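You operate a simulated robot arm through the tools that you are given. There is no shell and no other tool.

You are at the controls of a simulated two-armed robot. One attempt, no reset.

TASK
Fetch the grey roller from the top of the dark table and stand it on the bottom shelf of the wide trolley. Then take the yellow brush and leave it in the green bin. Then stack the carton that says "Seals" from the top of the dark table on top of the carton that says "End caps". Then count the white cans on the top of the dark table, then put as many of the filters from the top of the dark table on the top of the narrow trolley. Then fetch the blue rubber ring and set it on the top of the dark table. Then put the blue slab from the top of the narrow trolley on the oven bench. Then pull the left lid open. Do these in the order given. Set down upright: grey roller.

Only the result counts: the job must be done as asked and must still hold three seconds after the hand-in. Knocking over, shifting, dropping, spilling or breaking anything else fails it. Lids that push on must go on centred and level and be pressed home; caps that screw on are set level and turned clockwise until they are tight.

THE ROBOT
Two 7-joint arms with two-finger parallel grippers on one trunk, on a base that moves. Base frame: it is fixed to the floor where the robot stands at the start and does not move with it; the origin is under the middle of the robot, x ahead of it, y to its left, z up; the surface under the hand at the start is at about z = 0.74. Lengths are in m, angles in rad, forces in N, time in s.
The left shoulder is at the start at [0.02, 0.138, 1.125], the right one opposite. With the tool pointing down near the work surface each hand reaches from about 0.1 to 0.5 m from the robot's upright axis, wherever it stands, measured 20 degrees to its own side. Places, roughly: blue rubber ring (6x6x3 cm) [-1.4, -2.1, 0.8]; blue slab [-1.75, -2.25, 0.75]; bottom shelf of the wide trolley [0.8, 1.4, 0.3]; carton [0.5, -0.5, 0.75]; filter (6x6x16 cm) [0.2, -0.8, 0.8]; green bin [-1.5, 0.25, 0.5]; grey roller (5x5x9 cm) [0.5, 0, 0.8]; left lid [0.8, 5.4, 0.9]; oven bench [-1.5, -0.1, 0.8]; top of the dark table [0.2, -0.3, 0.7]; top of the narrow trolley [-1.5, -1.9, 0.8]; white can [0.25, 0, 0.75]; yellow brush (3x3x9 cm) [0, 0.2, 0.8]. Payload 1.57 kg a hand.
The tool frame of a hand sits at the grasp point between the pads (the TCP): z along the fingers, y along the line on which they close. The tips reach 0.03 m beyond it. Largest opening 0.08 m; finger width 0.017, thickness 0.012; the body of the gripper, 0.04 by 0.082 m, starts 0.08 m behind the TCP.
Orientation is that of the tool frame in the base frame, as a unit quaternion [w, x, y, z]. With the fingers straight down and closing along the base's y, the tool's x points along the base's -x, its y along +y and its z along -z.

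THE INTERFACE
- The arms move only by the tool play_rows. It takes "left_plan", "right_plan" or both (then of equal length, played together; a hand with none holds still); each is text: rows parted by semicolons, each of 7 numbers parted by spaces: the shift along the tool's x, y, z in m, then the turn, a rotation vector about the tool's x, y, z in rad, then the opening, from 0 (shut) to 1 (fully open). In form: tx ty tz wx wy wz fingers; .... A call has 1 to 20 rows; each row is the pose to reach, as a shift and turn from the pose commanded when the call began, along the tool's axes at that moment. Rows are played at 5 a second. More than 0.05 m and 0.15 rad between two rows, or a gripper value outside its range, and nothing of the call is played. A pose out of reach is approached as far as the arm can. The call stops where the force on the tool passes 40 N (or 10 N more than at its start, if that is more) or the arm is blocked; 0.2 s more then pass. Each finger travels about 0.045 m/s and halts on what it meets, pressing with about 29 N; the grip force reading is that of the motor and also rises with nothing between the fingers. The clock runs only during rows and for 0.2 s after the last one: add rows that repeat a pose to give the fingers time. It gives the time, the measured TCP pose, the force on the tool (base axes), the opening and the grip force at its end, in the units of the frame above (readings bear some noise), with the torque about the TCP (base axes, N m) and any sound that the robot's microphone picked up, and new pictures: "views" is both (left out), scene, wrist or none (wrist: the cameras of the hands that moved).
- Cameras (640 x 400 px; columns grow to the right, rows downward): "scene" is now at [0.1795, 0.0502, 1.0377]; the picture's right is [0.47, -0.88, 0.00], its down [-0.11, -0.06, -0.99] and it looks along [0.88, 0.47, -0.12] (base axes); focal length 214 px, centre (320, 200). "left" rides on the left gripper at [0.072, 0.007, -0.122] in its tool frame; the picture's right is [-0.09, 1.00, 0.00], its down [-0.84, -0.08, -0.54] and it looks along [-0.54, -0.05, 0.84] (tool axes); focal length 238 px, centre (320, 200). "right" rides on the right gripper at [0.072, -0.007, -0.122] in its tool frame; the picture's right is [0.09, 1.00, 0.00], its down [-0.84, 0.08, -0.54] and it looks along [-0.54, 0.05, 0.84] (tool axes); focal length 238 px, centre (320, 200). There is no depth. A picture from a camera that has moved, and an enlarged one, comes with that camera's place and axes in the base frame and with its lens. The place of the scene camera against the robot may be out by one fixed shift of up to 0.025 m in any direction.
- move_column(by): slides the trunk up (or, below 0, down) by that many m; the arms and the scene camera ride with it, the base frame stays. It gives what a move gives, with no picture.
- roll_base(legs): drives the robot by 1 to 6 legs, each [ahead, left, turn to the left] in m, m and rad, along the robot's own axes; the way and the turn of a leg run together, so that a leg with both is an arc; at most 1.5 m and 3.142 rad a leg. The arms and the cameras ride along, it lands a little off, and it stops where it bumps. It gives what a move gives, and a new picture of the scene camera.
- pan_tilt(pan, tilt): turns the head with the scene camera to pan (to the left, within 1.047 rad either way) and tilt (down, from -0.506 to 1.204), counted from straight ahead of the robot. It gives what a move gives, and a new picture of the scene camera.
- inspect(camera, box): a new picture of the part [left, top, right, bottom] of that camera's present view, enlarged. It takes no simulated time.
- job_done(): hands the job in; it is judged then, once.

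Nothing tells you exact positions but the pictures and the camera data. Unless the task says otherwise, let go and move clear before handing in.

The tools are called by a JSON object that holds its "name" and its "arguments". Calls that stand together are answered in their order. play_rows: Moves the arms, as the interface text tells. Its arguments: {"type":"object","properties":{"left_plan":{"type":"string"},"right_plan":{"type":"string"},"views":{"type":"string","enum":["both","scene","wrist","none"]}},"required":[]} The other tools are called the same way: move_column (by) moves the trunk up or down; roll_base (legs) drives the base; pan_tilt (pan, tilt) turns the head that bears the scene camera; inspect (camera, box) takes an enlarged picture of a part of a camera's view; job_done () hands the job in.

At the start:

```text
clock: 0.0
left_eef_pos: [0.2238, -0.039, 1.0436]
left_tcp_rot: [-0.141, 0.0, 0.99, 0.004]
left_force: [1.1, 0.6, -0.2]
left_ft_torque: [0.01, -0.04, 0.01]
left_gripper_width: 0.0797
left_grip_force: 0.0
right_eef_pos: [0.182, -0.2763, 0.9659]
right_tcp_rot: [-0.142, -0.013, 0.989, -0.034]
right_force: [0.3, -0.1, 0.0]
right_ft_torque: [0.0, 0.01, 0.05]
right_gripper_width: 0.0799
right_grip_force: 0.1
trunk travel left (down, up): [-0.5, 0.74]
robot x, y, heading: [-0.0002, 0.003, -0.002]
head pan, tilt (commanded): [0.489, 0.122]
```

scene: 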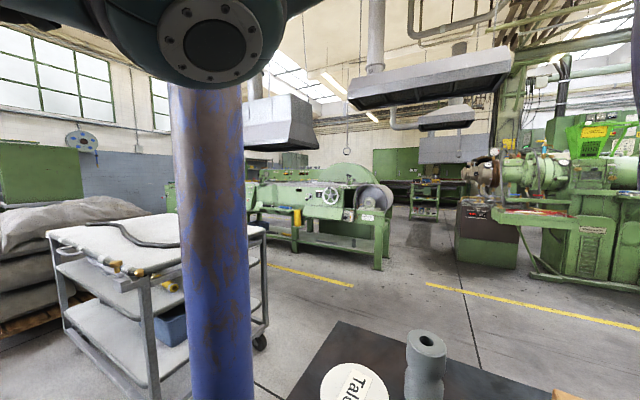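
right: 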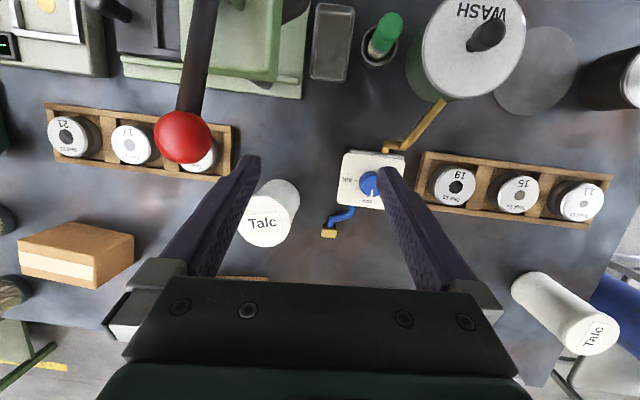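
left: 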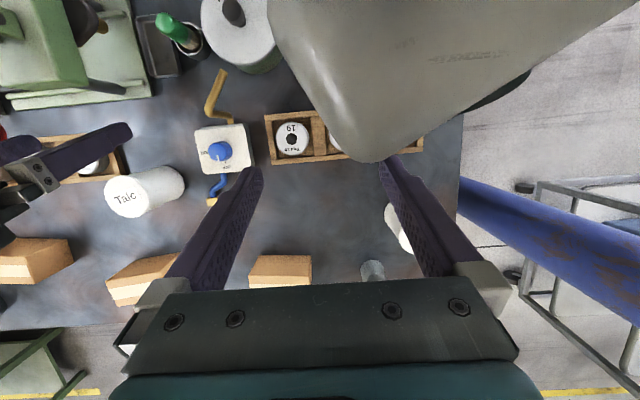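

I see a dark table with talc cans, cartons and trays, plus the trolleys further off. I'll look around with the head first to place everything before I move.

{"name": "pan_tilt", "arguments": {"pan": 0, "tilt": 1.0}}

{"name": "pan_tilt", "arguments": {"pan": -0.9, "tilt": 0.8}}

{"name": "pan_tilt", "arguments": {"pan": 0.9, "tilt": 0.8}}

```text
clock: 1.2
left_eef_pos: [0.2231, -0.0393, 1.0442]
left_tcp_rot: [-0.142, 0.0, 0.99, 0.004]
left_force: [1.1, -0.9, 0.0]
left_ft_torque: [0.0, -0.03, -0.05]
left_gripper_width: 0.08
left_grip_force: 0.0
right_eef_pos: [0.1815, -0.2757, 0.9672]
right_tcp_rot: [-0.144, -0.014, 0.989, -0.034]
right_force: [-0.1, -0.6, -0.3]
right_ft_torque: [0.0, 0.0, 0.01]
right_gripper_width: 0.0798
right_grip_force: 0.1
trunk travel left (down, up): [-0.5, 0.74]
robot x, y, heading: [0.0017, 0.0014, -0.003]
head pan, tilt (commanded): [0.0, 1.0]
camera scene: at [0.1677, 0.0068, 0.9617], right [0.0, -1.0, 0.0], down [-0.84, 0.0, -0.54], along [0.54, 0.0, -0.84], focal length 214 px, centre (320, 200)
```

scene: 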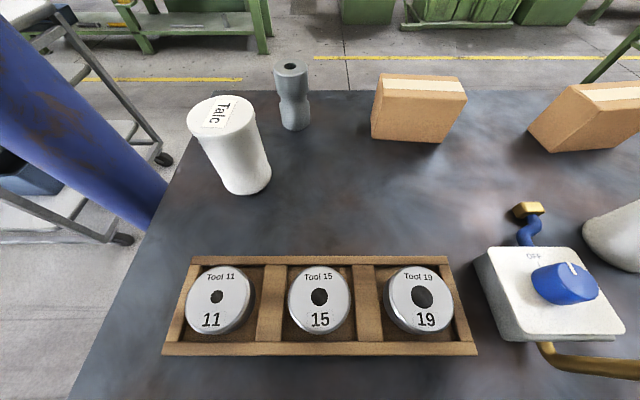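

```text
clock: 2.4
left_eef_pos: [0.2227, -0.0443, 1.044]
left_tcp_rot: [-0.142, -0.001, 0.99, -0.008]
left_force: [20.8, -53.8, 39.3]
left_ft_torque: [-0.38, 0.04, 0.27]
left_gripper_width: 0.0316
left_grip_force: 0.1
right_eef_pos: [0.1805, -0.276, 0.9653]
right_tcp_rot: [-0.144, -0.012, 0.989, -0.033]
right_force: [0.2, 0.5, 0.1]
right_ft_torque: [-0.01, 0.01, 0.01]
right_gripper_width: 0.0798
right_grip_force: 0.0
trunk travel left (down, up): [-0.5, 0.74]
robot x, y, heading: [-0.0011, 0.0014, 0.0]
head pan, tilt (commanded): [-0.901, 0.799]
camera scene: at [0.1509, -0.0488, 0.9708], right [-0.72, -0.69, 0.0], down [-0.53, 0.56, -0.64], along [0.44, -0.46, -0.77], focal length 214 px, centre (320, 200)
```

scene: 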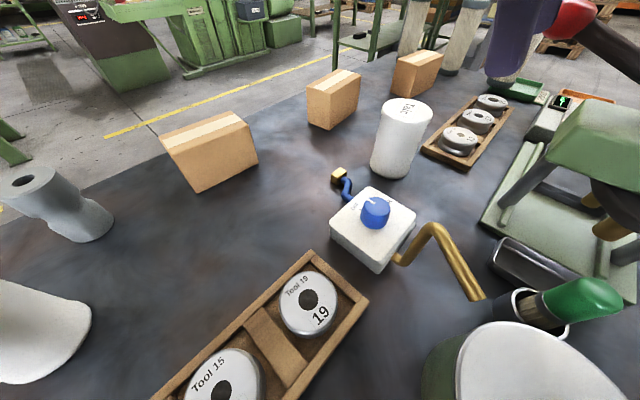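

```text
clock: 4.2
left_eef_pos: [0.2267, -0.0293, 1.0431]
left_tcp_rot: [-0.139, 0.002, 0.99, 0.026]
left_force: [38.9, 75.4, 33.4]
left_ft_torque: [3.38, -0.33, -2.67]
left_gripper_width: 0.0804
left_grip_force: 0.0
right_eef_pos: [0.1808, -0.2771, 0.9654]
right_tcp_rot: [-0.144, -0.013, 0.989, -0.033]
right_force: [-0.5, 0.5, 0.0]
right_ft_torque: [-0.01, -0.01, 0.03]
right_gripper_width: 0.08
right_grip_force: 0.1
trunk travel left (down, up): [-0.5, 0.74]
robot x, y, heading: [-0.0026, -0.0007, 0.002]
head pan, tilt (commanded): [0.901, 0.799]
camera scene: at [0.1532, 0.0601, 0.9706], right [0.69, -0.72, 0.0], down [-0.55, -0.53, -0.64], along [0.46, 0.44, -0.77], focal length 214 px, centre (320, 200)
```

scene: 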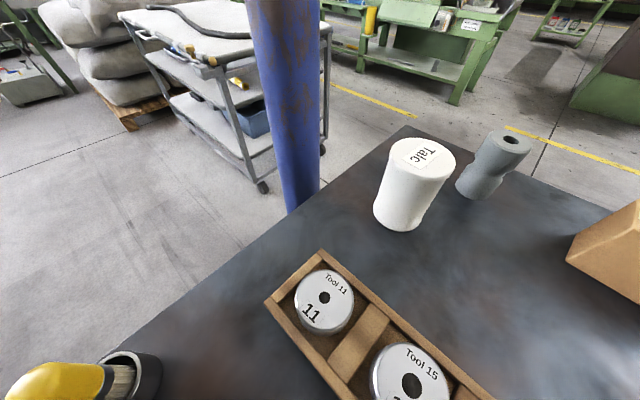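

The head is brushing against the left gripper, so I'll put the head back in the middle. Then I'll move the left hand forward and to the left, clear of it.

{"name": "pan_tilt", "arguments": {"pan": 0.0, "tilt": 1.0}}

```text
clock: 5.4
left_eef_pos: [0.2216, -0.0402, 1.0423]
left_tcp_rot: [-0.142, 0.002, 0.99, 0.005]
left_force: [0.3, 0.7, 0.1]
left_ft_torque: [0.01, 0.03, 0.0]
left_gripper_width: 0.08
left_grip_force: 0.0
right_eef_pos: [0.1803, -0.2758, 0.9668]
right_tcp_rot: [-0.144, -0.013, 0.989, -0.034]
right_force: [-0.4, -0.8, 0.8]
right_ft_torque: [0.02, -0.03, -0.01]
right_gripper_width: 0.0799
right_grip_force: 0.0
trunk travel left (down, up): [-0.5, 0.74]
robot x, y, heading: [-0.0043, 0.0002, 0.005]
head pan, tilt (commanded): [0.0, 1.0]
camera scene: at [0.1676, 0.0069, 0.9616], right [0.0, -1.0, 0.0], down [-0.84, 0.0, -0.54], along [0.54, 0.0, -0.84], focal length 214 px, centre (320, 200)
```

scene: 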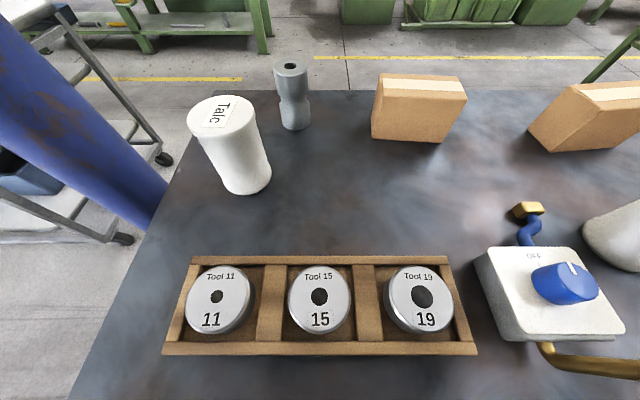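

{"name": "play_rows", "arguments": {"left_plan": "-0.038 0 -0.011 0 0 0 1; -0.077 0 -0.022 0 0 0 1; -0.096 0.04 -0.028 0 0 0 1; -0.096 0.085 -0.028 0 0 0 1; -0.096 0.12 -0.028 0 0 0 1; -0.096 0.12 -0.028 0 0 0 1", "views": "both"}}

```text
clock: 7.0
left_eef_pos: [0.3097, 0.0785, 1.0059]
left_tcp_rot: [-0.204, 0.007, 0.979, 0.012]
left_force: [-0.4, -0.5, 0.9]
left_ft_torque: [0.01, -0.03, -0.02]
left_gripper_width: 0.08
left_grip_force: 0.0
right_eef_pos: [0.1796, -0.2763, 0.9653]
right_tcp_rot: [-0.145, -0.013, 0.989, -0.034]
right_force: [-0.7, -1.0, 0.0]
right_ft_torque: [-0.02, 0.01, 0.0]
right_gripper_width: 0.0802
right_grip_force: 0.1
trunk travel left (down, up): [-0.5, 0.74]
robot x, y, heading: [0.0016, 0.0014, 0.003]
head pan, tilt (commanded): [0.0, 1.0]
stopped in row 6 (left hand): the arm was blocked; the commanded pose is now the measured one
camera scene: at [0.1676, 0.0068, 0.9616], right [0.0, -1.0, 0.0], down [-0.84, 0.0, -0.54], along [0.54, 0.0, -0.84], focal length 214 px, centre (320, 200)
camera left: at [0.2926, 0.0828, 1.1473], right [0.1, 0.99, -0.02], down [0.98, -0.1, 0.16], along [0.16, -0.03, -0.99], focal length 238 px, centre (320, 200)
```

scene: 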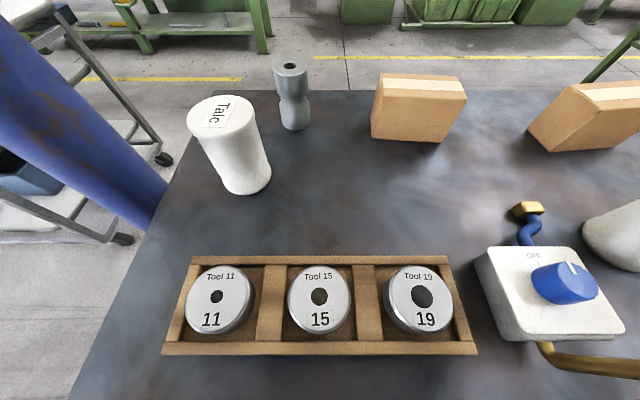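
left: 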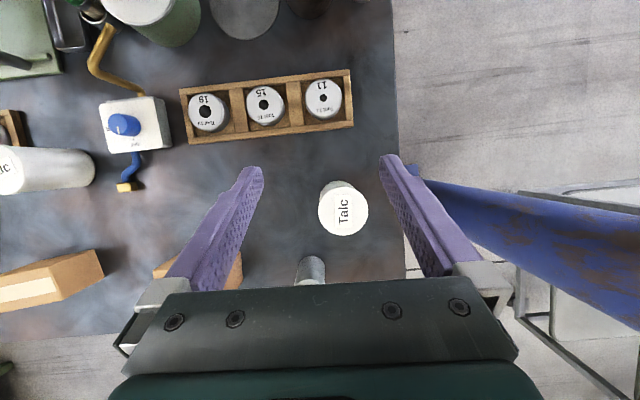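

{"name": "pan_tilt", "arguments": {"pan": 0.5, "tilt": 1.2}}

{"name": "pan_tilt", "arguments": {"pan": -0.5, "tilt": 1.2}}

{"name": "pan_tilt", "arguments": {"pan": -1.04, "tilt": 0.7}}

{"name": "pan_tilt", "arguments": {"pan": -1.04, "tilt": 0.1}}

{"name": "pan_tilt", "arguments": {"pan": 1.04, "tilt": 0.3}}

```text
clock: 7.9
left_eef_pos: [0.3104, 0.0773, 1.0065]
left_tcp_rot: [-0.204, 0.007, 0.979, 0.011]
left_force: [0.1, -0.7, 0.0]
left_ft_torque: [0.0, 0.03, 0.01]
left_gripper_width: 0.0798
left_grip_force: 0.0
right_eef_pos: [0.1803, -0.2764, 0.9661]
right_tcp_rot: [-0.145, -0.014, 0.989, -0.034]
right_force: [0.1, 0.2, 0.3]
right_ft_torque: [-0.05, 0.01, -0.03]
right_gripper_width: 0.0802
right_grip_force: 0.1
trunk travel left (down, up): [-0.5, 0.74]
robot x, y, heading: [0.001, -0.0011, 0.0]
head pan, tilt (commanded): [0.499, 1.201]
camera scene: at [0.1471, 0.0335, 0.949], right [0.48, -0.88, 0.0], down [-0.82, -0.45, -0.36], along [0.32, 0.17, -0.93], focal length 214 px, centre (320, 200)
```

scene: 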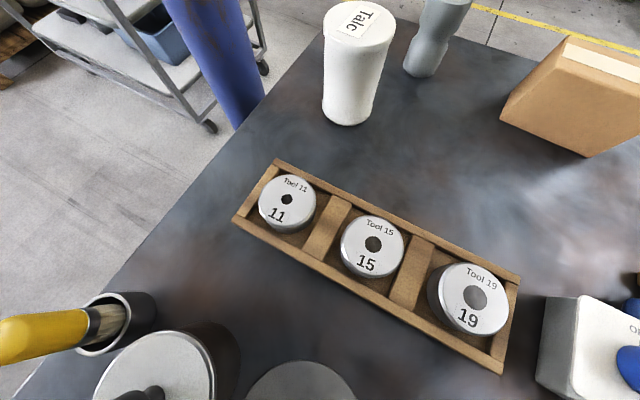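

```text
clock: 9.2
left_eef_pos: [0.3105, 0.0786, 1.0064]
left_tcp_rot: [-0.204, 0.007, 0.979, 0.011]
left_force: [-0.4, -0.8, -0.3]
left_ft_torque: [0.02, 0.01, -0.03]
left_gripper_width: 0.0801
left_grip_force: 0.0
right_eef_pos: [0.1808, -0.277, 0.9662]
right_tcp_rot: [-0.144, -0.013, 0.989, -0.034]
right_force: [-1.0, -0.1, 0.4]
right_ft_torque: [0.01, 0.0, -0.01]
right_gripper_width: 0.0799
right_grip_force: 0.1
trunk travel left (down, up): [-0.5, 0.74]
robot x, y, heading: [-0.0038, -0.001, -0.003]
head pan, tilt (commanded): [-0.499, 1.201]
camera scene: at [0.1471, -0.0199, 0.949], right [-0.48, -0.88, 0.0], down [-0.82, 0.45, -0.36], along [0.32, -0.17, -0.93], focal length 214 px, centre (320, 200)
```

scene: 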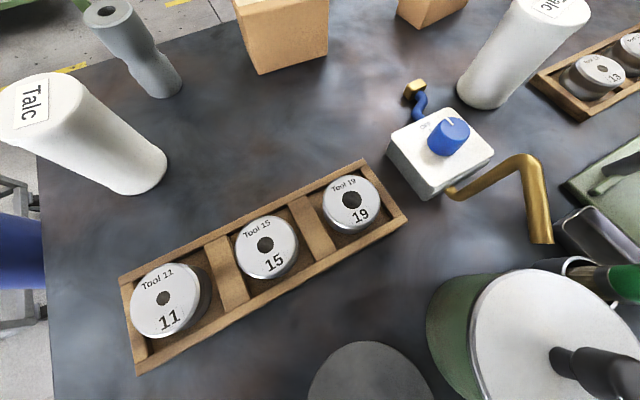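

```text
clock: 10.2
left_eef_pos: [0.3098, 0.0787, 1.0071]
left_tcp_rot: [-0.205, 0.008, 0.979, 0.011]
left_force: [-0.4, 0.2, -0.4]
left_ft_torque: [0.01, 0.02, -0.01]
left_gripper_width: 0.0799
left_grip_force: 0.1
right_eef_pos: [0.1817, -0.2759, 0.967]
right_tcp_rot: [-0.144, -0.013, 0.989, -0.034]
right_force: [-0.2, 0.1, -0.5]
right_ft_torque: [0.0, -0.03, 0.0]
right_gripper_width: 0.0799
right_grip_force: 0.0
trunk travel left (down, up): [-0.5, 0.74]
robot x, y, heading: [-0.0009, 0.0009, -0.002]
head pan, tilt (commanded): [-1.04, 0.7]
camera scene: at [0.141, -0.0664, 0.9849], right [-0.86, -0.51, 0.0], down [-0.33, 0.56, -0.76], along [0.39, -0.66, -0.64], focal length 214 px, centre (320, 200)
```

scene: 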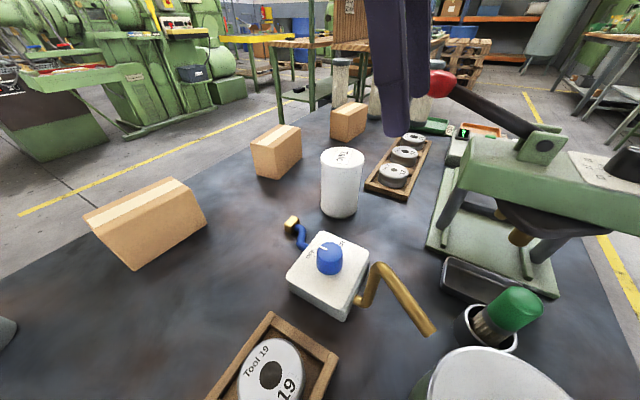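

```text
clock: 11.2
left_eef_pos: [0.3093, 0.0774, 1.0068]
left_tcp_rot: [-0.204, 0.007, 0.979, 0.011]
left_force: [0.4, 0.2, 0.8]
left_ft_torque: [0.0, -0.01, -0.01]
left_gripper_width: 0.0802
left_grip_force: 0.1
right_eef_pos: [0.1808, -0.2759, 0.9656]
right_tcp_rot: [-0.145, -0.014, 0.989, -0.034]
right_force: [-0.3, -0.7, 0.0]
right_ft_torque: [0.02, 0.0, -0.01]
right_gripper_width: 0.0801
right_grip_force: 0.2
trunk travel left (down, up): [-0.5, 0.74]
robot x, y, heading: [-0.0009, 0.0014, 0.001]
head pan, tilt (commanded): [-1.04, 0.099]
camera scene: at [0.1445, -0.0726, 1.0397], right [-0.86, -0.51, 0.0], down [-0.05, 0.09, -0.99], along [0.5, -0.86, -0.1], focal length 214 px, centre (320, 200)
```

scene: 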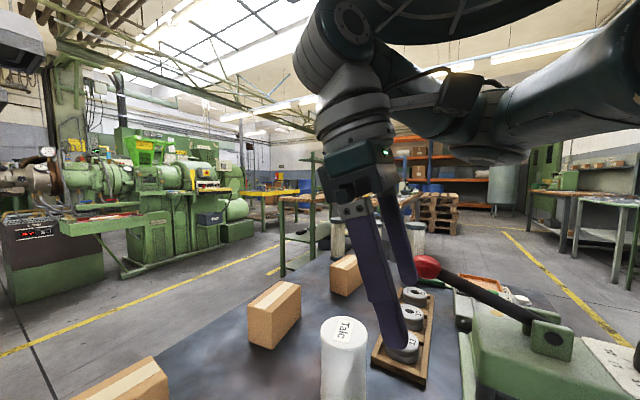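

```text
clock: 13.1
left_eef_pos: [0.3104, 0.0785, 1.0074]
left_tcp_rot: [-0.205, 0.008, 0.979, 0.012]
left_force: [-0.2, 0.7, 0.5]
left_ft_torque: [0.04, 0.01, -0.03]
left_gripper_width: 0.08
left_grip_force: 0.0
right_eef_pos: [0.1799, -0.276, 0.9668]
right_tcp_rot: [-0.143, -0.013, 0.989, -0.034]
right_force: [-0.1, -1.3, -0.4]
right_ft_torque: [-0.01, 0.03, 0.0]
right_gripper_width: 0.08
right_grip_force: 0.0
trunk travel left (down, up): [-0.5, 0.74]
robot x, y, heading: [-0.001, -0.0001, 0.001]
head pan, tilt (commanded): [1.04, 0.3]
camera scene: at [0.1452, 0.0873, 1.0211], right [0.86, -0.51, 0.0], down [-0.15, -0.25, -0.96], along [0.48, 0.82, -0.3], focal length 214 px, centre (320, 200)
```

scene: 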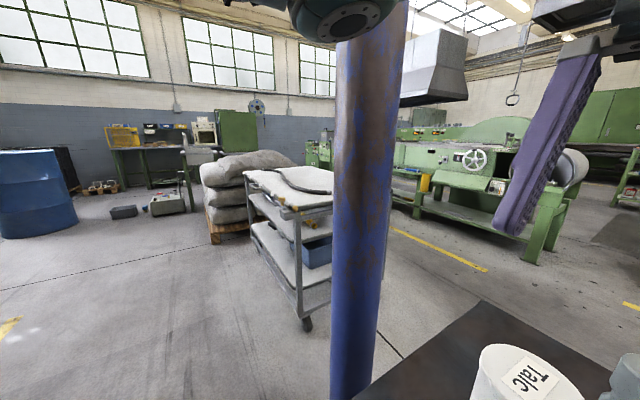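

The trolleys, the post and the talc cans are clear enough now. I'll raise the trunk for a better view over the whole table.

{"name": "move_column", "arguments": {"by": 0.35}}

{"name": "pan_tilt", "arguments": {"pan": -0.6, "tilt": 0.8}}

{"name": "pan_tilt", "arguments": {"pan": -1.04, "tilt": 0.8}}

{"name": "pan_tilt", "arguments": {"pan": 1.0, "tilt": 0.6}}

```text
clock: 16.6
left_eef_pos: [0.3098, 0.0781, 1.3562]
left_tcp_rot: [-0.204, 0.008, 0.979, 0.01]
left_force: [-0.3, 0.0, 0.0]
left_ft_torque: [0.01, 0.02, 0.02]
left_gripper_width: 0.0801
left_grip_force: 0.1
right_eef_pos: [0.1813, -0.2762, 1.3171]
right_tcp_rot: [-0.144, -0.013, 0.989, -0.034]
right_force: [0.6, -0.2, 0.1]
right_ft_torque: [0.01, 0.02, 0.02]
right_gripper_width: 0.0801
right_grip_force: 0.0
trunk travel left (down, up): [-0.85, 0.39]
robot x, y, heading: [0.0023, 0.0035, -0.001]
head pan, tilt (commanded): [1.04, 0.3]
```

```text
clock: 18.2
left_eef_pos: [0.3103, 0.0792, 1.3574]
left_tcp_rot: [-0.205, 0.007, 0.979, 0.012]
left_force: [-0.2, 0.0, -0.6]
left_ft_torque: [0.02, 0.02, 0.01]
left_gripper_width: 0.0798
left_grip_force: 0.0
right_eef_pos: [0.1809, -0.2764, 1.3172]
right_tcp_rot: [-0.144, -0.013, 0.989, -0.034]
right_force: [0.3, 0.3, 0.7]
right_ft_torque: [0.01, -0.03, 0.0]
right_gripper_width: 0.08
right_grip_force: 0.1
trunk travel left (down, up): [-0.85, 0.39]
robot x, y, heading: [0.0041, 0.0001, 0.003]
head pan, tilt (commanded): [-0.6, 0.799]
camera scene: at [0.1645, -0.0388, 1.3268], right [-0.56, -0.83, 0.0], down [-0.59, 0.4, -0.7], along [0.58, -0.39, -0.72], focal length 214 px, centre (320, 200)
```

scene: 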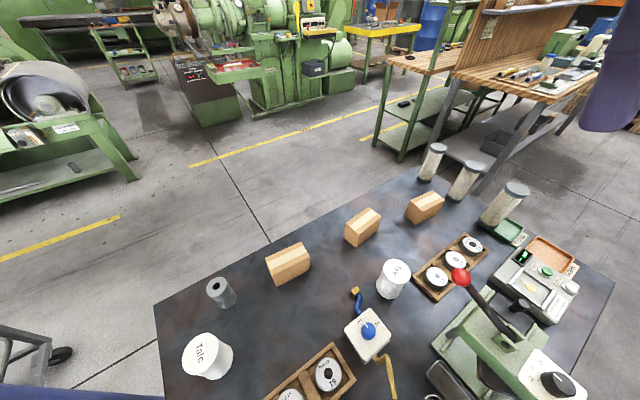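

```text
clock: 19.1
left_eef_pos: [0.3094, 0.0782, 1.3578]
left_tcp_rot: [-0.205, 0.007, 0.979, 0.011]
left_force: [-0.4, 0.5, -0.2]
left_ft_torque: [-0.01, -0.03, 0.01]
left_gripper_width: 0.0799
left_grip_force: 0.0
right_eef_pos: [0.1815, -0.2759, 1.3167]
right_tcp_rot: [-0.145, -0.014, 0.989, -0.034]
right_force: [0.3, 0.1, -0.2]
right_ft_torque: [0.01, 0.0, -0.04]
right_gripper_width: 0.0802
right_grip_force: 0.1
trunk travel left (down, up): [-0.85, 0.39]
robot x, y, heading: [0.0026, -0.0042, 0.006]
head pan, tilt (commanded): [-1.04, 0.799]
camera scene: at [0.1388, -0.0628, 1.3268], right [-0.86, -0.51, 0.0], down [-0.36, 0.62, -0.7], along [0.35, -0.6, -0.72], focal length 214 px, centre (320, 200)
```

scene: 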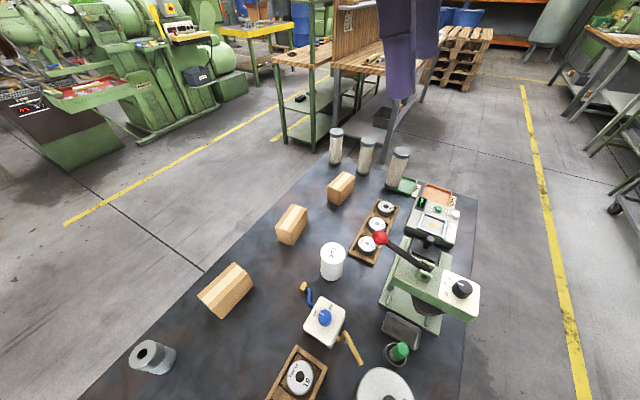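

```text
clock: 21.1
left_eef_pos: [0.3105, 0.0781, 1.3579]
left_tcp_rot: [-0.204, 0.008, 0.979, 0.012]
left_force: [0.2, -0.1, 0.0]
left_ft_torque: [-0.02, 0.02, 0.0]
left_gripper_width: 0.0799
left_grip_force: 0.0
right_eef_pos: [0.1806, -0.2755, 1.3158]
right_tcp_rot: [-0.143, -0.014, 0.989, -0.035]
right_force: [0.3, 0.3, 0.6]
right_ft_torque: [0.03, 0.0, 0.0]
right_gripper_width: 0.0799
right_grip_force: 0.1
trunk travel left (down, up): [-0.85, 0.39]
robot x, y, heading: [-0.0005, 0.001, -0.003]
head pan, tilt (commanded): [1.0, 0.6]
camera scene: at [0.1457, 0.0811, 1.3436], right [0.84, -0.54, 0.0], down [-0.31, -0.48, -0.83], along [0.45, 0.69, -0.56], focal length 214 px, centre (320, 200)
```

scene: 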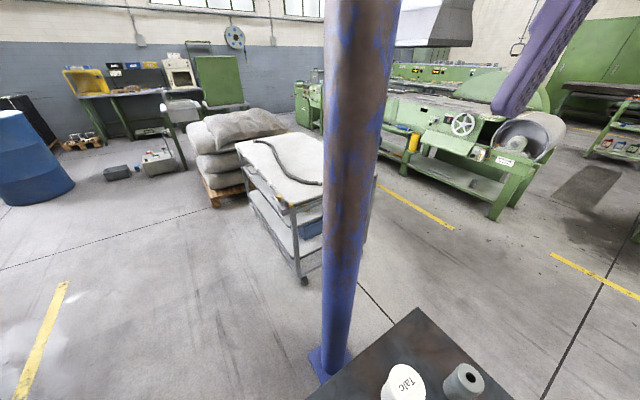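

{"name": "inspect", "arguments": {"camera": "scene", "box": [180, 100, 420, 300]}}

{"name": "pan_tilt", "arguments": {"pan": -0.45, "tilt": 0.7}}

{"name": "inspect", "arguments": {"camera": "scene", "box": [160, 120, 400, 270]}}

```text
2.00 times, centred on (300, 200) of scene
camera zoom: at [0.1457, 0.0811, 1.3436], right [0.84, -0.54, 0.0], down [-0.31, -0.48, -0.83], along [0.45, 0.69, -0.56], focal length 429 px, centre (360, 200)
```

zoom: 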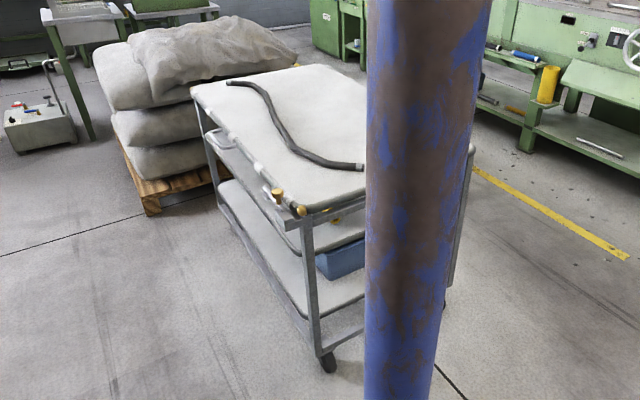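

```text
clock: 22.7
left_eef_pos: [0.3107, 0.0789, 1.3575]
left_tcp_rot: [-0.204, 0.008, 0.979, 0.011]
left_force: [0.4, -0.3, 0.6]
left_ft_torque: [0.04, 0.0, 0.02]
left_gripper_width: 0.0801
left_grip_force: 0.0
right_eef_pos: [0.1805, -0.2764, 1.3159]
right_tcp_rot: [-0.144, -0.014, 0.989, -0.033]
right_force: [-0.4, 0.2, -0.4]
right_ft_torque: [0.02, 0.0, -0.01]
right_gripper_width: 0.0801
right_grip_force: 0.0
trunk travel left (down, up): [-0.85, 0.39]
robot x, y, heading: [0.0048, -0.0004, 0.002]
head pan, tilt (commanded): [-0.45, 0.7]
camera scene: at [0.1744, -0.0301, 1.335], right [-0.43, -0.9, 0.0], down [-0.58, 0.28, -0.77], along [0.69, -0.33, -0.64], focal length 214 px, centre (320, 200)
```

scene: 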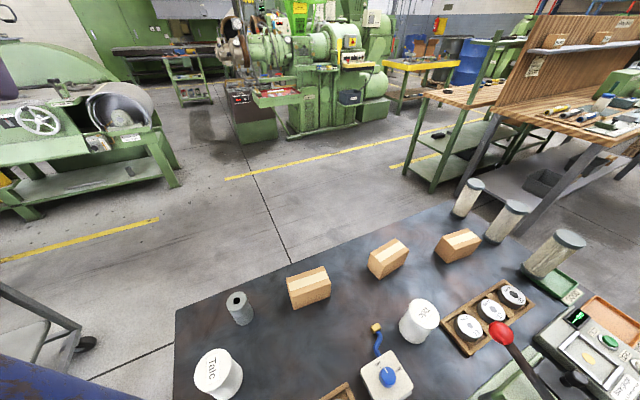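

```text
2.67 times, centred on (280, 195) of scene
camera zoom: at [0.1744, -0.0301, 1.335], right [-0.43, -0.9, 0.0], down [-0.58, 0.28, -0.77], along [0.69, -0.33, -0.64], focal length 572 px, centre (427, 213)
```

zoom: 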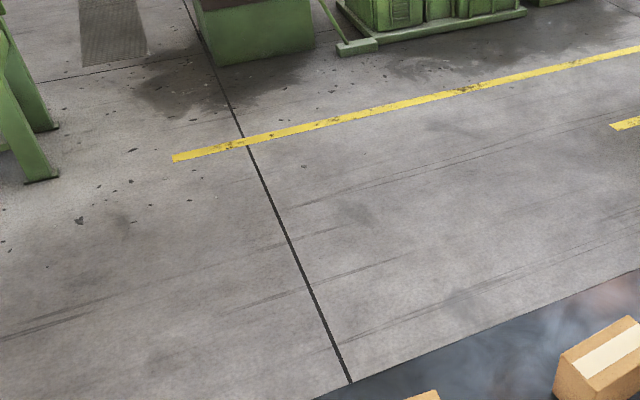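

The roller stands at about (0.45, 0.05), close behind a talc can. I'll park the left hand further left, then take the roller with the right hand, coming in at 45°.

{"name": "play_rows", "arguments": {"left_plan": "0.0125 0.024 0.016 0 -0.08 0 1; 0.025 0.048 0.033 0 -0.16 0 1; 0.0375 0.072 0.049 0 -0.25 0 1; 0.05 0.096 0.066 0 -0.33 0 1; 0.0625 0.12 0.082 0 -0.41 0 1; 0.0625 0.12 0.082 0 -0.41 0 1", "views": "wrist"}}

```text
clock: 24.1
left_eef_pos: [0.2206, 0.1984, 1.3056]
left_tcp_rot: [0.004, 0.01, 1.0, 0.009]
left_force: [0.6, -0.2, -1.3]
left_ft_torque: [0.01, 0.01, 0.0]
left_gripper_width: 0.08
left_grip_force: 0.1
right_eef_pos: [0.1809, -0.2754, 1.3163]
right_tcp_rot: [-0.144, -0.013, 0.989, -0.034]
right_force: [-0.4, -0.1, 0.6]
right_ft_torque: [-0.01, 0.02, -0.01]
right_gripper_width: 0.0799
right_grip_force: 0.0
trunk travel left (down, up): [-0.85, 0.39]
robot x, y, heading: [-0.0012, -0.0002, 0.004]
head pan, tilt (commanded): [-0.45, 0.7]
camera left: at [0.149, 0.2054, 1.4281], right [0.11, 0.99, 0.02], down [0.83, -0.1, 0.55], along [0.55, -0.05, -0.84], focal length 238 px, centre (320, 200)
```

left: 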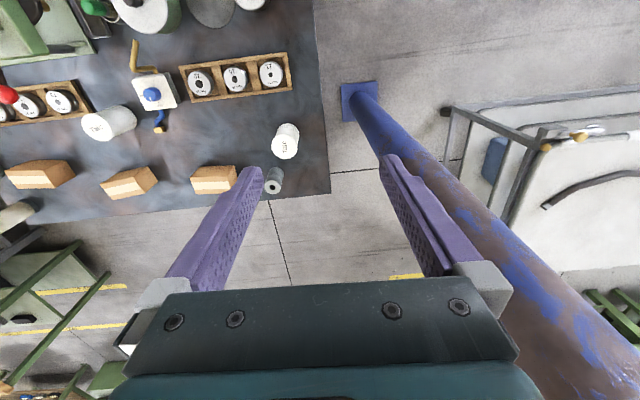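

{"name": "play_rows", "arguments": {"right_plan": "-0.022 0.0226 -0.001 -0.025 -0.105 -0.075 1; -0.045 0.045 -0.0025 -0.051 -0.209 -0.15 1; -0.067 0.068 -0.004 -0.076 -0.314 -0.224 1; -0.089 0.090 -0.005 -0.102 -0.418 -0.299 1; -0.111 0.113 -0.006 -0.127 -0.523 -0.374 1; -0.134 0.136 -0.0075 -0.153 -0.628 -0.449 1; -0.156 0.158 -0.009 -0.178 -0.732 -0.523 1; -0.178 0.181 -0.010 -0.203 -0.837 -0.598 1; -0.201 0.204 -0.011 -0.229 -0.941 -0.673 1; -0.223 0.226 -0.0126 -0.254 -1.046 -0.7475 1; -0.223 0.226 -0.0126 -0.254 -1.046 -0.7475 1", "views": "both"}}

```text
clock: 26.5
left_eef_pos: [0.2217, 0.2005, 1.3059]
left_tcp_rot: [0.0, 0.01, 1.0, 0.01]
left_force: [-0.8, -0.4, -0.4]
left_ft_torque: [-0.01, -0.01, 0.04]
left_gripper_width: 0.08
left_grip_force: 0.0
right_eef_pos: [0.3894, -0.0437, 1.2533]
right_tcp_rot: [0.354, -0.354, 0.853, 0.146]
right_force: [-0.9, 1.1, 0.4]
right_ft_torque: [-0.02, 0.01, -0.02]
right_gripper_width: 0.0799
right_grip_force: 0.2
trunk travel left (down, up): [-0.85, 0.39]
robot x, y, heading: [-0.0033, 0.0026, -0.004]
head pan, tilt (commanded): [-0.45, 0.7]
camera scene: at [0.1744, -0.0302, 1.335], right [-0.44, -0.9, 0.0], down [-0.58, 0.28, -0.76], along [0.69, -0.33, -0.64], focal length 214 px, centre (320, 200)
camera right: at [0.2964, -0.1452, 1.2875], right [-0.75, 0.66, -0.07], down [0.09, 0.2, 0.98], along [0.65, 0.73, -0.21], focal length 238 px, centre (320, 200)
```

scene: 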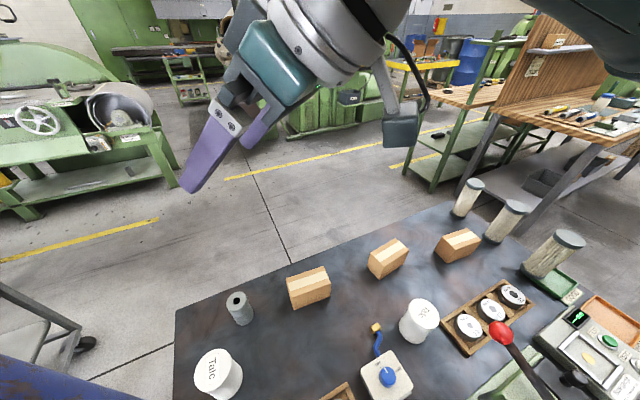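
right: 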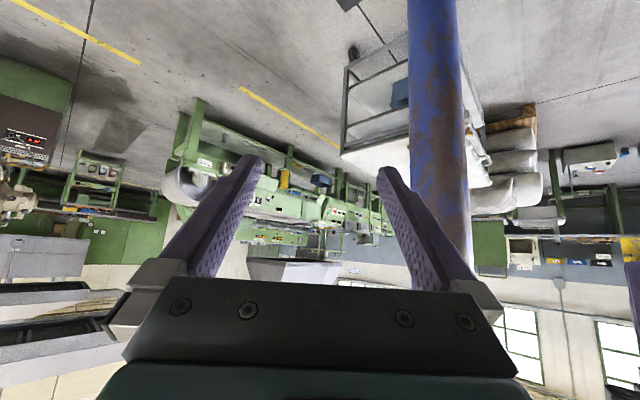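

{"name": "move_column", "arguments": {"by": -0.35}}

{"name": "inspect", "arguments": {"camera": "right", "box": [0, 0, 640, 400]}}

{"name": "pan_tilt", "arguments": {"pan": -0.1, "tilt": 0.7}}

```text
clock: 29.9
left_eef_pos: [0.2208, 0.1993, 0.9554]
left_tcp_rot: [0.001, 0.01, 1.0, 0.01]
left_force: [0.8, -0.5, 0.3]
left_ft_torque: [-0.01, -0.03, -0.01]
left_gripper_width: 0.0799
left_grip_force: 0.1
right_eef_pos: [0.3902, -0.0447, 0.9018]
right_tcp_rot: [0.354, -0.354, 0.853, 0.147]
right_force: [0.3, -0.4, -0.1]
right_ft_torque: [-0.03, -0.03, 0.0]
right_gripper_width: 0.0802
right_grip_force: 0.0
trunk travel left (down, up): [-0.5, 0.74]
robot x, y, heading: [0.0011, 0.0001, 0.002]
head pan, tilt (commanded): [-0.45, 0.7]
```

```text
1.00 times, centred on (320, 200) of right (not enlarged: the box is as wide or as high as the picture)
camera zoom: at [0.2968, -0.1445, 0.938], right [-0.75, 0.66, -0.07], down [0.09, 0.2, 0.98], along [0.65, 0.73, -0.21], focal length 238 px, centre (320, 200)
```

zoom: 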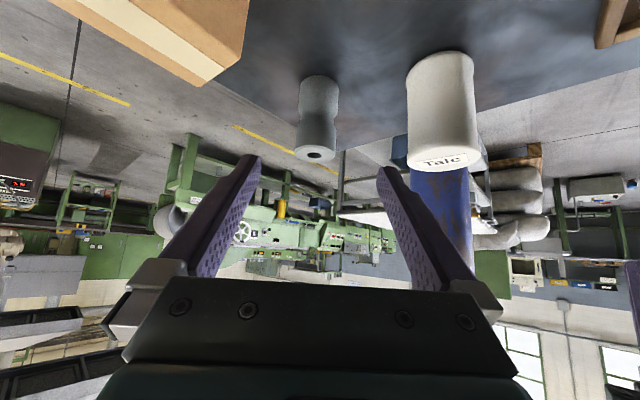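

```text
clock: 30.7
left_eef_pos: [0.2224, 0.2002, 0.9563]
left_tcp_rot: [0.001, 0.009, 1.0, 0.01]
left_force: [-0.2, 0.0, 0.2]
left_ft_torque: [0.01, 0.0, 0.03]
left_gripper_width: 0.08
left_grip_force: 0.1
right_eef_pos: [0.3914, -0.0441, 0.904]
right_tcp_rot: [0.353, -0.354, 0.854, 0.147]
right_force: [-0.1, -0.2, 0.6]
right_ft_torque: [0.04, 0.03, 0.03]
right_gripper_width: 0.0797
right_grip_force: 0.1
trunk travel left (down, up): [-0.5, 0.74]
robot x, y, heading: [-0.0007, -0.0022, -0.002]
head pan, tilt (commanded): [-0.099, 0.7]
camera scene: at [0.1828, -0.0009, 0.9851], right [-0.1, -0.99, 0.0], down [-0.64, 0.07, -0.77], along [0.76, -0.08, -0.64], focal length 214 px, centre (320, 200)
```

scene: 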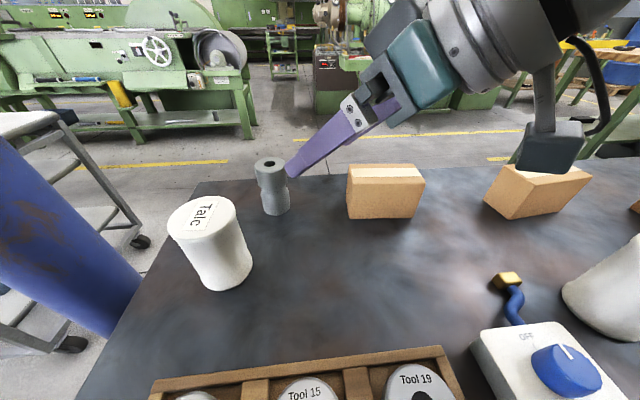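

The right wrist camera puts the roller at (0.475, 0.040), which also shows the scene camera reads about 2.5 cm short in x. I'll advance along the tool axis and grip it.

{"name": "play_rows", "arguments": {"right_plan": "-0.001 0 0.041 0 0 0 1; -0.002 0 0.082 0 0 0 1; -0.003 0 0.123 0 0 0 1; -0.0045 0 0.15 0 0 0 1; -0.0045 0 0.164 0 0 0 1; -0.0045 0 0.164 0 0 0 1", "views": "both"}}

```text
clock: 32.1
left_eef_pos: [0.2208, 0.1984, 0.9556]
left_tcp_rot: [0.0, 0.009, 1.0, 0.009]
left_force: [-0.7, 0.2, 0.2]
left_ft_torque: [-0.02, -0.01, 0.01]
left_gripper_width: 0.08
left_grip_force: 0.0
right_eef_pos: [0.4756, 0.0395, 0.7892]
right_tcp_rot: [0.354, -0.353, 0.854, 0.147]
right_force: [0.6, 0.2, 0.8]
right_ft_torque: [0.02, -0.02, -0.01]
right_gripper_width: 0.0801
right_grip_force: 0.0
trunk travel left (down, up): [-0.5, 0.74]
robot x, y, heading: [0.0011, 0.0014, -0.002]
head pan, tilt (commanded): [-0.099, 0.7]
camera scene: at [0.1825, -0.0017, 0.985], right [-0.1, -1.0, 0.0], down [-0.64, 0.06, -0.76], along [0.76, -0.08, -0.64], focal length 214 px, centre (320, 200)
camera right: at [0.3818, -0.0617, 0.8251], right [-0.75, 0.66, -0.07], down [0.09, 0.2, 0.97], along [0.65, 0.73, -0.21], focal length 238 px, centre (320, 200)
```

scene: 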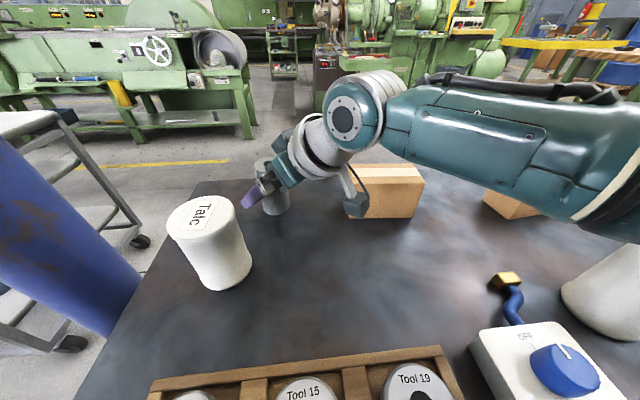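
right: 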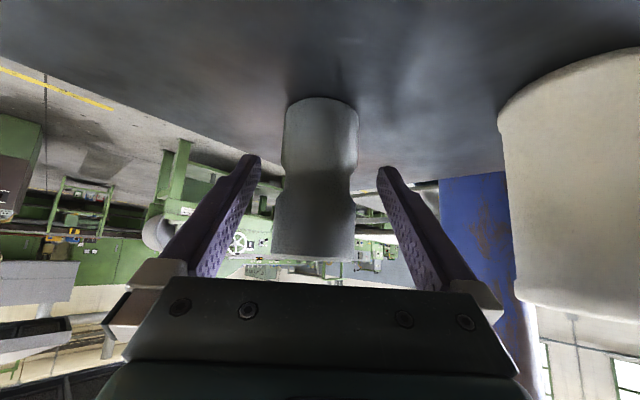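

The roller is centred between the fingers. I'll rise about 2 cm so the pads meet the straight upper drum, then close on it.

{"name": "play_rows", "arguments": {"right_plan": "-0.0156 0 -0.0156 0 0 0 1; -0.0156 0 -0.0156 0 0 0 0.6; -0.0156 0 -0.0156 0 0 0 0.3; -0.0156 0 -0.0156 0 0 0 0.0; -0.0156 0 -0.0156 0 0 0 0; -0.0156 0 -0.0156 0 0 0 0", "views": "wrist"}}

```text
clock: 33.5
left_eef_pos: [0.2222, 0.1986, 0.9553]
left_tcp_rot: [0.0, 0.01, 1.0, 0.01]
left_force: [-0.7, 0.0, -1.0]
left_ft_torque: [0.01, 0.01, 0.0]
left_gripper_width: 0.0801
left_grip_force: 0.0
right_eef_pos: [0.4761, 0.0389, 0.8139]
right_tcp_rot: [0.353, -0.354, 0.854, 0.146]
right_force: [0.3, -0.3, 0.1]
right_ft_torque: [0.0, 0.04, 0.02]
right_gripper_width: 0.0471
right_grip_force: 29.2
trunk travel left (down, up): [-0.5, 0.74]
robot x, y, heading: [-0.004, -0.0038, 0.004]
head pan, tilt (commanded): [-0.099, 0.7]
camera right: at [0.3818, -0.0623, 0.8486], right [-0.75, 0.66, -0.07], down [0.09, 0.2, 0.97], along [0.65, 0.73, -0.21], focal length 238 px, centre (320, 200)
```

right: 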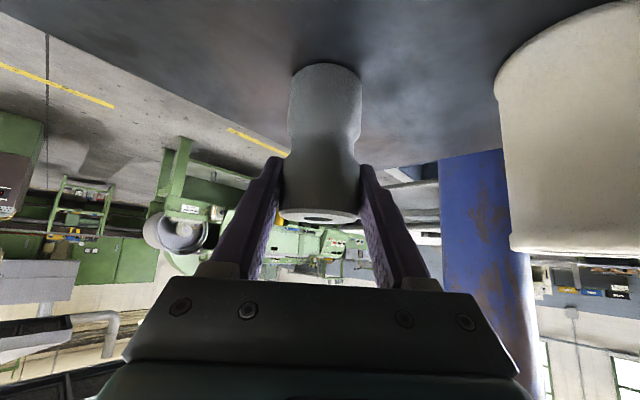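

The roller is gripped at 4.7 cm. I'll lift it with the trunk, back away from the table, and then look at the floor around the robot.

{"name": "move_column", "arguments": {"by": 0.25}}

{"name": "roll_base", "arguments": {"legs": [[-0.45, 0, 0]]}}

{"name": "pan_tilt", "arguments": {"pan": 0.9, "tilt": 0.7}}

{"name": "pan_tilt", "arguments": {"pan": 0.0, "tilt": 1.1}}

```text
clock: 36.1
left_eef_pos: [0.2205, 0.1989, 1.2046]
left_tcp_rot: [0.0, 0.009, 1.0, 0.009]
left_force: [0.3, 0.0, -0.3]
left_ft_torque: [0.0, 0.01, 0.0]
left_gripper_width: 0.0802
left_grip_force: 0.0
right_eef_pos: [0.4748, 0.0383, 1.0639]
right_tcp_rot: [0.353, -0.354, 0.853, 0.147]
right_force: [0.2, 0.1, -1.8]
right_ft_torque: [0.01, 0.02, -0.02]
right_gripper_width: 0.0466
right_grip_force: 29.3
trunk travel left (down, up): [-0.75, 0.49]
robot x, y, heading: [-0.0014, -0.0026, -0.004]
head pan, tilt (commanded): [-0.099, 0.7]
```

```text
clock: 38.8
left_eef_pos: [-0.2192, 0.1988, 1.2049]
left_tcp_rot: [0.0, 0.011, 1.0, 0.01]
left_force: [0.1, 0.2, 0.0]
left_ft_torque: [0.0, -0.02, 0.02]
left_gripper_width: 0.0802
left_grip_force: 0.0
right_eef_pos: [0.0335, 0.0387, 1.0638]
right_tcp_rot: [0.354, -0.353, 0.854, 0.146]
right_force: [0.0, 0.1, -1.8]
right_ft_torque: [0.0, 0.04, -0.01]
right_gripper_width: 0.0465
right_grip_force: 28.9
trunk travel left (down, up): [-0.75, 0.49]
robot x, y, heading: [-0.4428, 0.0002, -0.004]
head pan, tilt (commanded): [-0.099, 0.7]
camera scene: at [-0.2595, -0.0015, 1.235], right [-0.1, -0.99, 0.0], down [-0.64, 0.07, -0.76], along [0.76, -0.08, -0.64], focal length 214 px, centre (320, 200)
```

scene: 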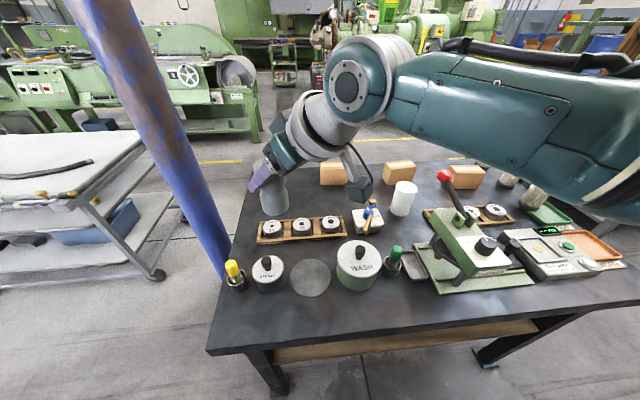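

```text
clock: 40.0
left_eef_pos: [-0.2203, 0.2002, 1.2051]
left_tcp_rot: [0.0, 0.011, 1.0, 0.01]
left_force: [-1.1, -0.4, -0.8]
left_ft_torque: [0.0, -0.03, -0.03]
left_gripper_width: 0.0799
left_grip_force: 0.0
right_eef_pos: [0.0338, 0.0369, 1.0639]
right_tcp_rot: [0.354, -0.352, 0.854, 0.146]
right_force: [-0.9, -0.7, -2.2]
right_ft_torque: [-0.01, -0.02, 0.01]
right_gripper_width: 0.0465
right_grip_force: 29.2
trunk travel left (down, up): [-0.75, 0.49]
robot x, y, heading: [-0.4389, 0.0021, -0.005]
head pan, tilt (commanded): [0.901, 0.7]
camera scene: at [-0.291, 0.0735, 1.235], right [0.78, -0.62, 0.0], down [-0.4, -0.5, -0.76], along [0.48, 0.6, -0.64], focal length 214 px, centre (320, 200)
```

scene: 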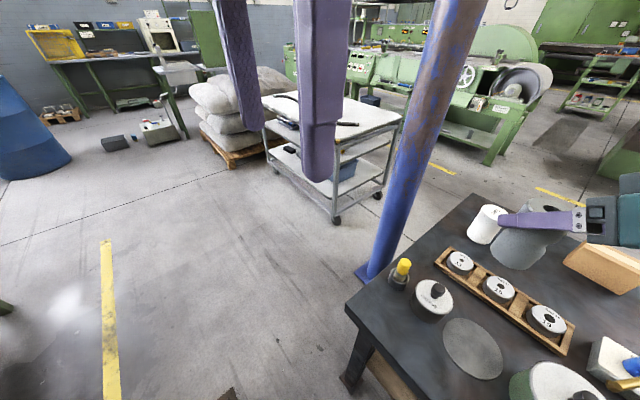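

```text
clock: 41.2
left_eef_pos: [-0.2203, 0.1993, 1.2055]
left_tcp_rot: [0.001, 0.012, 1.0, 0.01]
left_force: [-0.7, 0.0, -0.3]
left_ft_torque: [0.02, -0.01, -0.01]
left_gripper_width: 0.0796
left_grip_force: 0.1
right_eef_pos: [0.0335, 0.0379, 1.063]
right_tcp_rot: [0.354, -0.352, 0.854, 0.146]
right_force: [1.0, 0.3, -1.1]
right_ft_torque: [0.02, -0.01, 0.0]
right_gripper_width: 0.0464
right_grip_force: 29.3
trunk travel left (down, up): [-0.75, 0.49]
robot x, y, heading: [-0.4441, -0.0021, -0.004]
head pan, tilt (commanded): [0.0, 1.1]
camera scene: at [-0.2809, 0.007, 1.205], right [0.0, -1.0, 0.0], down [-0.89, 0.0, -0.45], along [0.45, 0.0, -0.89], focal length 214 px, centre (320, 200)
```

scene: 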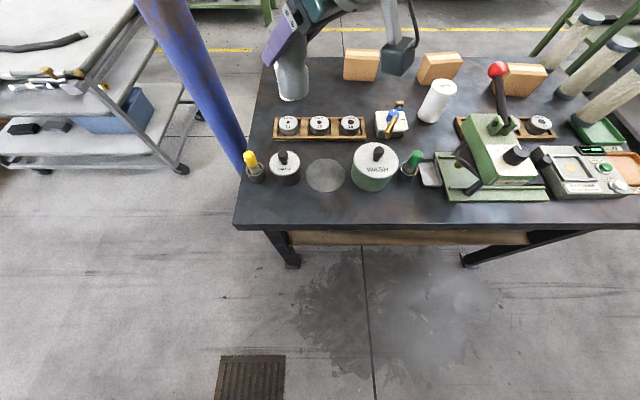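

Backed off safely: the table's front edge is at about x = -0.09. The wide trolley spans roughly x 0.6–1.12 and y 0.94–1.92, so I'll drive left to face its long side.

{"name": "roll_base", "arguments": {"legs": [[0, 1.35, 0]]}}

{"name": "pan_tilt", "arguments": {"pan": -0.1, "tilt": 0.5}}

```text
clock: 47.9
left_eef_pos: [-0.2395, 1.5226, 1.205]
left_tcp_rot: [0.001, -0.002, 1.0, 0.009]
left_force: [0.2, -0.3, -0.1]
left_ft_torque: [-0.02, -0.03, 0.04]
left_gripper_width: 0.08
left_grip_force: 0.0
right_eef_pos: [0.019, 1.3676, 1.0635]
right_tcp_rot: [0.352, -0.363, 0.85, 0.15]
right_force: [-0.3, 0.3, -3.2]
right_ft_torque: [0.0, 0.07, 0.0]
right_gripper_width: 0.0465
right_grip_force: 29.3
trunk travel left (down, up): [-0.75, 0.49]
robot x, y, heading: [-0.4562, 1.319, 0.022]
head pan, tilt (commanded): [0.0, 1.1]
camera scene: at [-0.2941, 1.3291, 1.205], right [0.02, -1.0, 0.0], down [-0.89, -0.02, -0.45], along [0.45, 0.01, -0.89], focal length 214 px, centre (320, 200)
```

scene: 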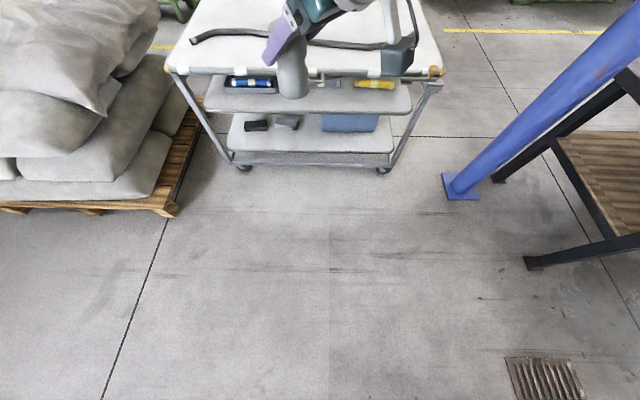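

```text
clock: 48.9
left_eef_pos: [-0.2388, 1.5221, 1.206]
left_tcp_rot: [0.0, -0.001, 1.0, 0.009]
left_force: [-0.1, 0.1, 0.2]
left_ft_torque: [0.0, 0.02, 0.01]
left_gripper_width: 0.0802
left_grip_force: 0.1
right_eef_pos: [0.0185, 1.3667, 1.0636]
right_tcp_rot: [0.352, -0.363, 0.85, 0.15]
right_force: [-0.4, -0.2, -2.6]
right_ft_torque: [0.0, 0.02, 0.01]
right_gripper_width: 0.0464
right_grip_force: 28.9
trunk travel left (down, up): [-0.75, 0.49]
robot x, y, heading: [-0.4554, 1.319, 0.024]
head pan, tilt (commanded): [-0.099, 0.499]
camera scene: at [-0.2665, 1.3207, 1.2526], right [-0.08, -1.0, 0.0], down [-0.48, 0.04, -0.88], along [0.88, -0.07, -0.48], focal length 214 px, centre (320, 200)
```

scene: 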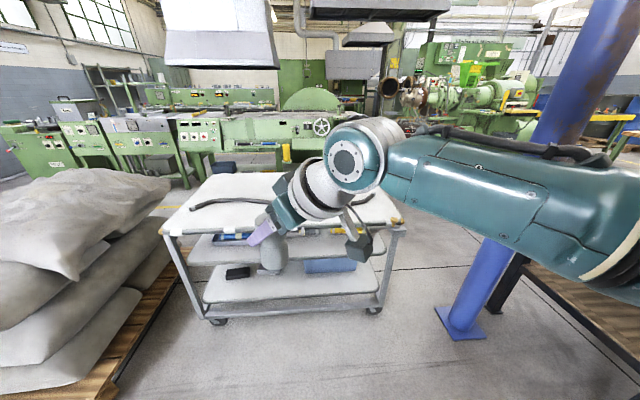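

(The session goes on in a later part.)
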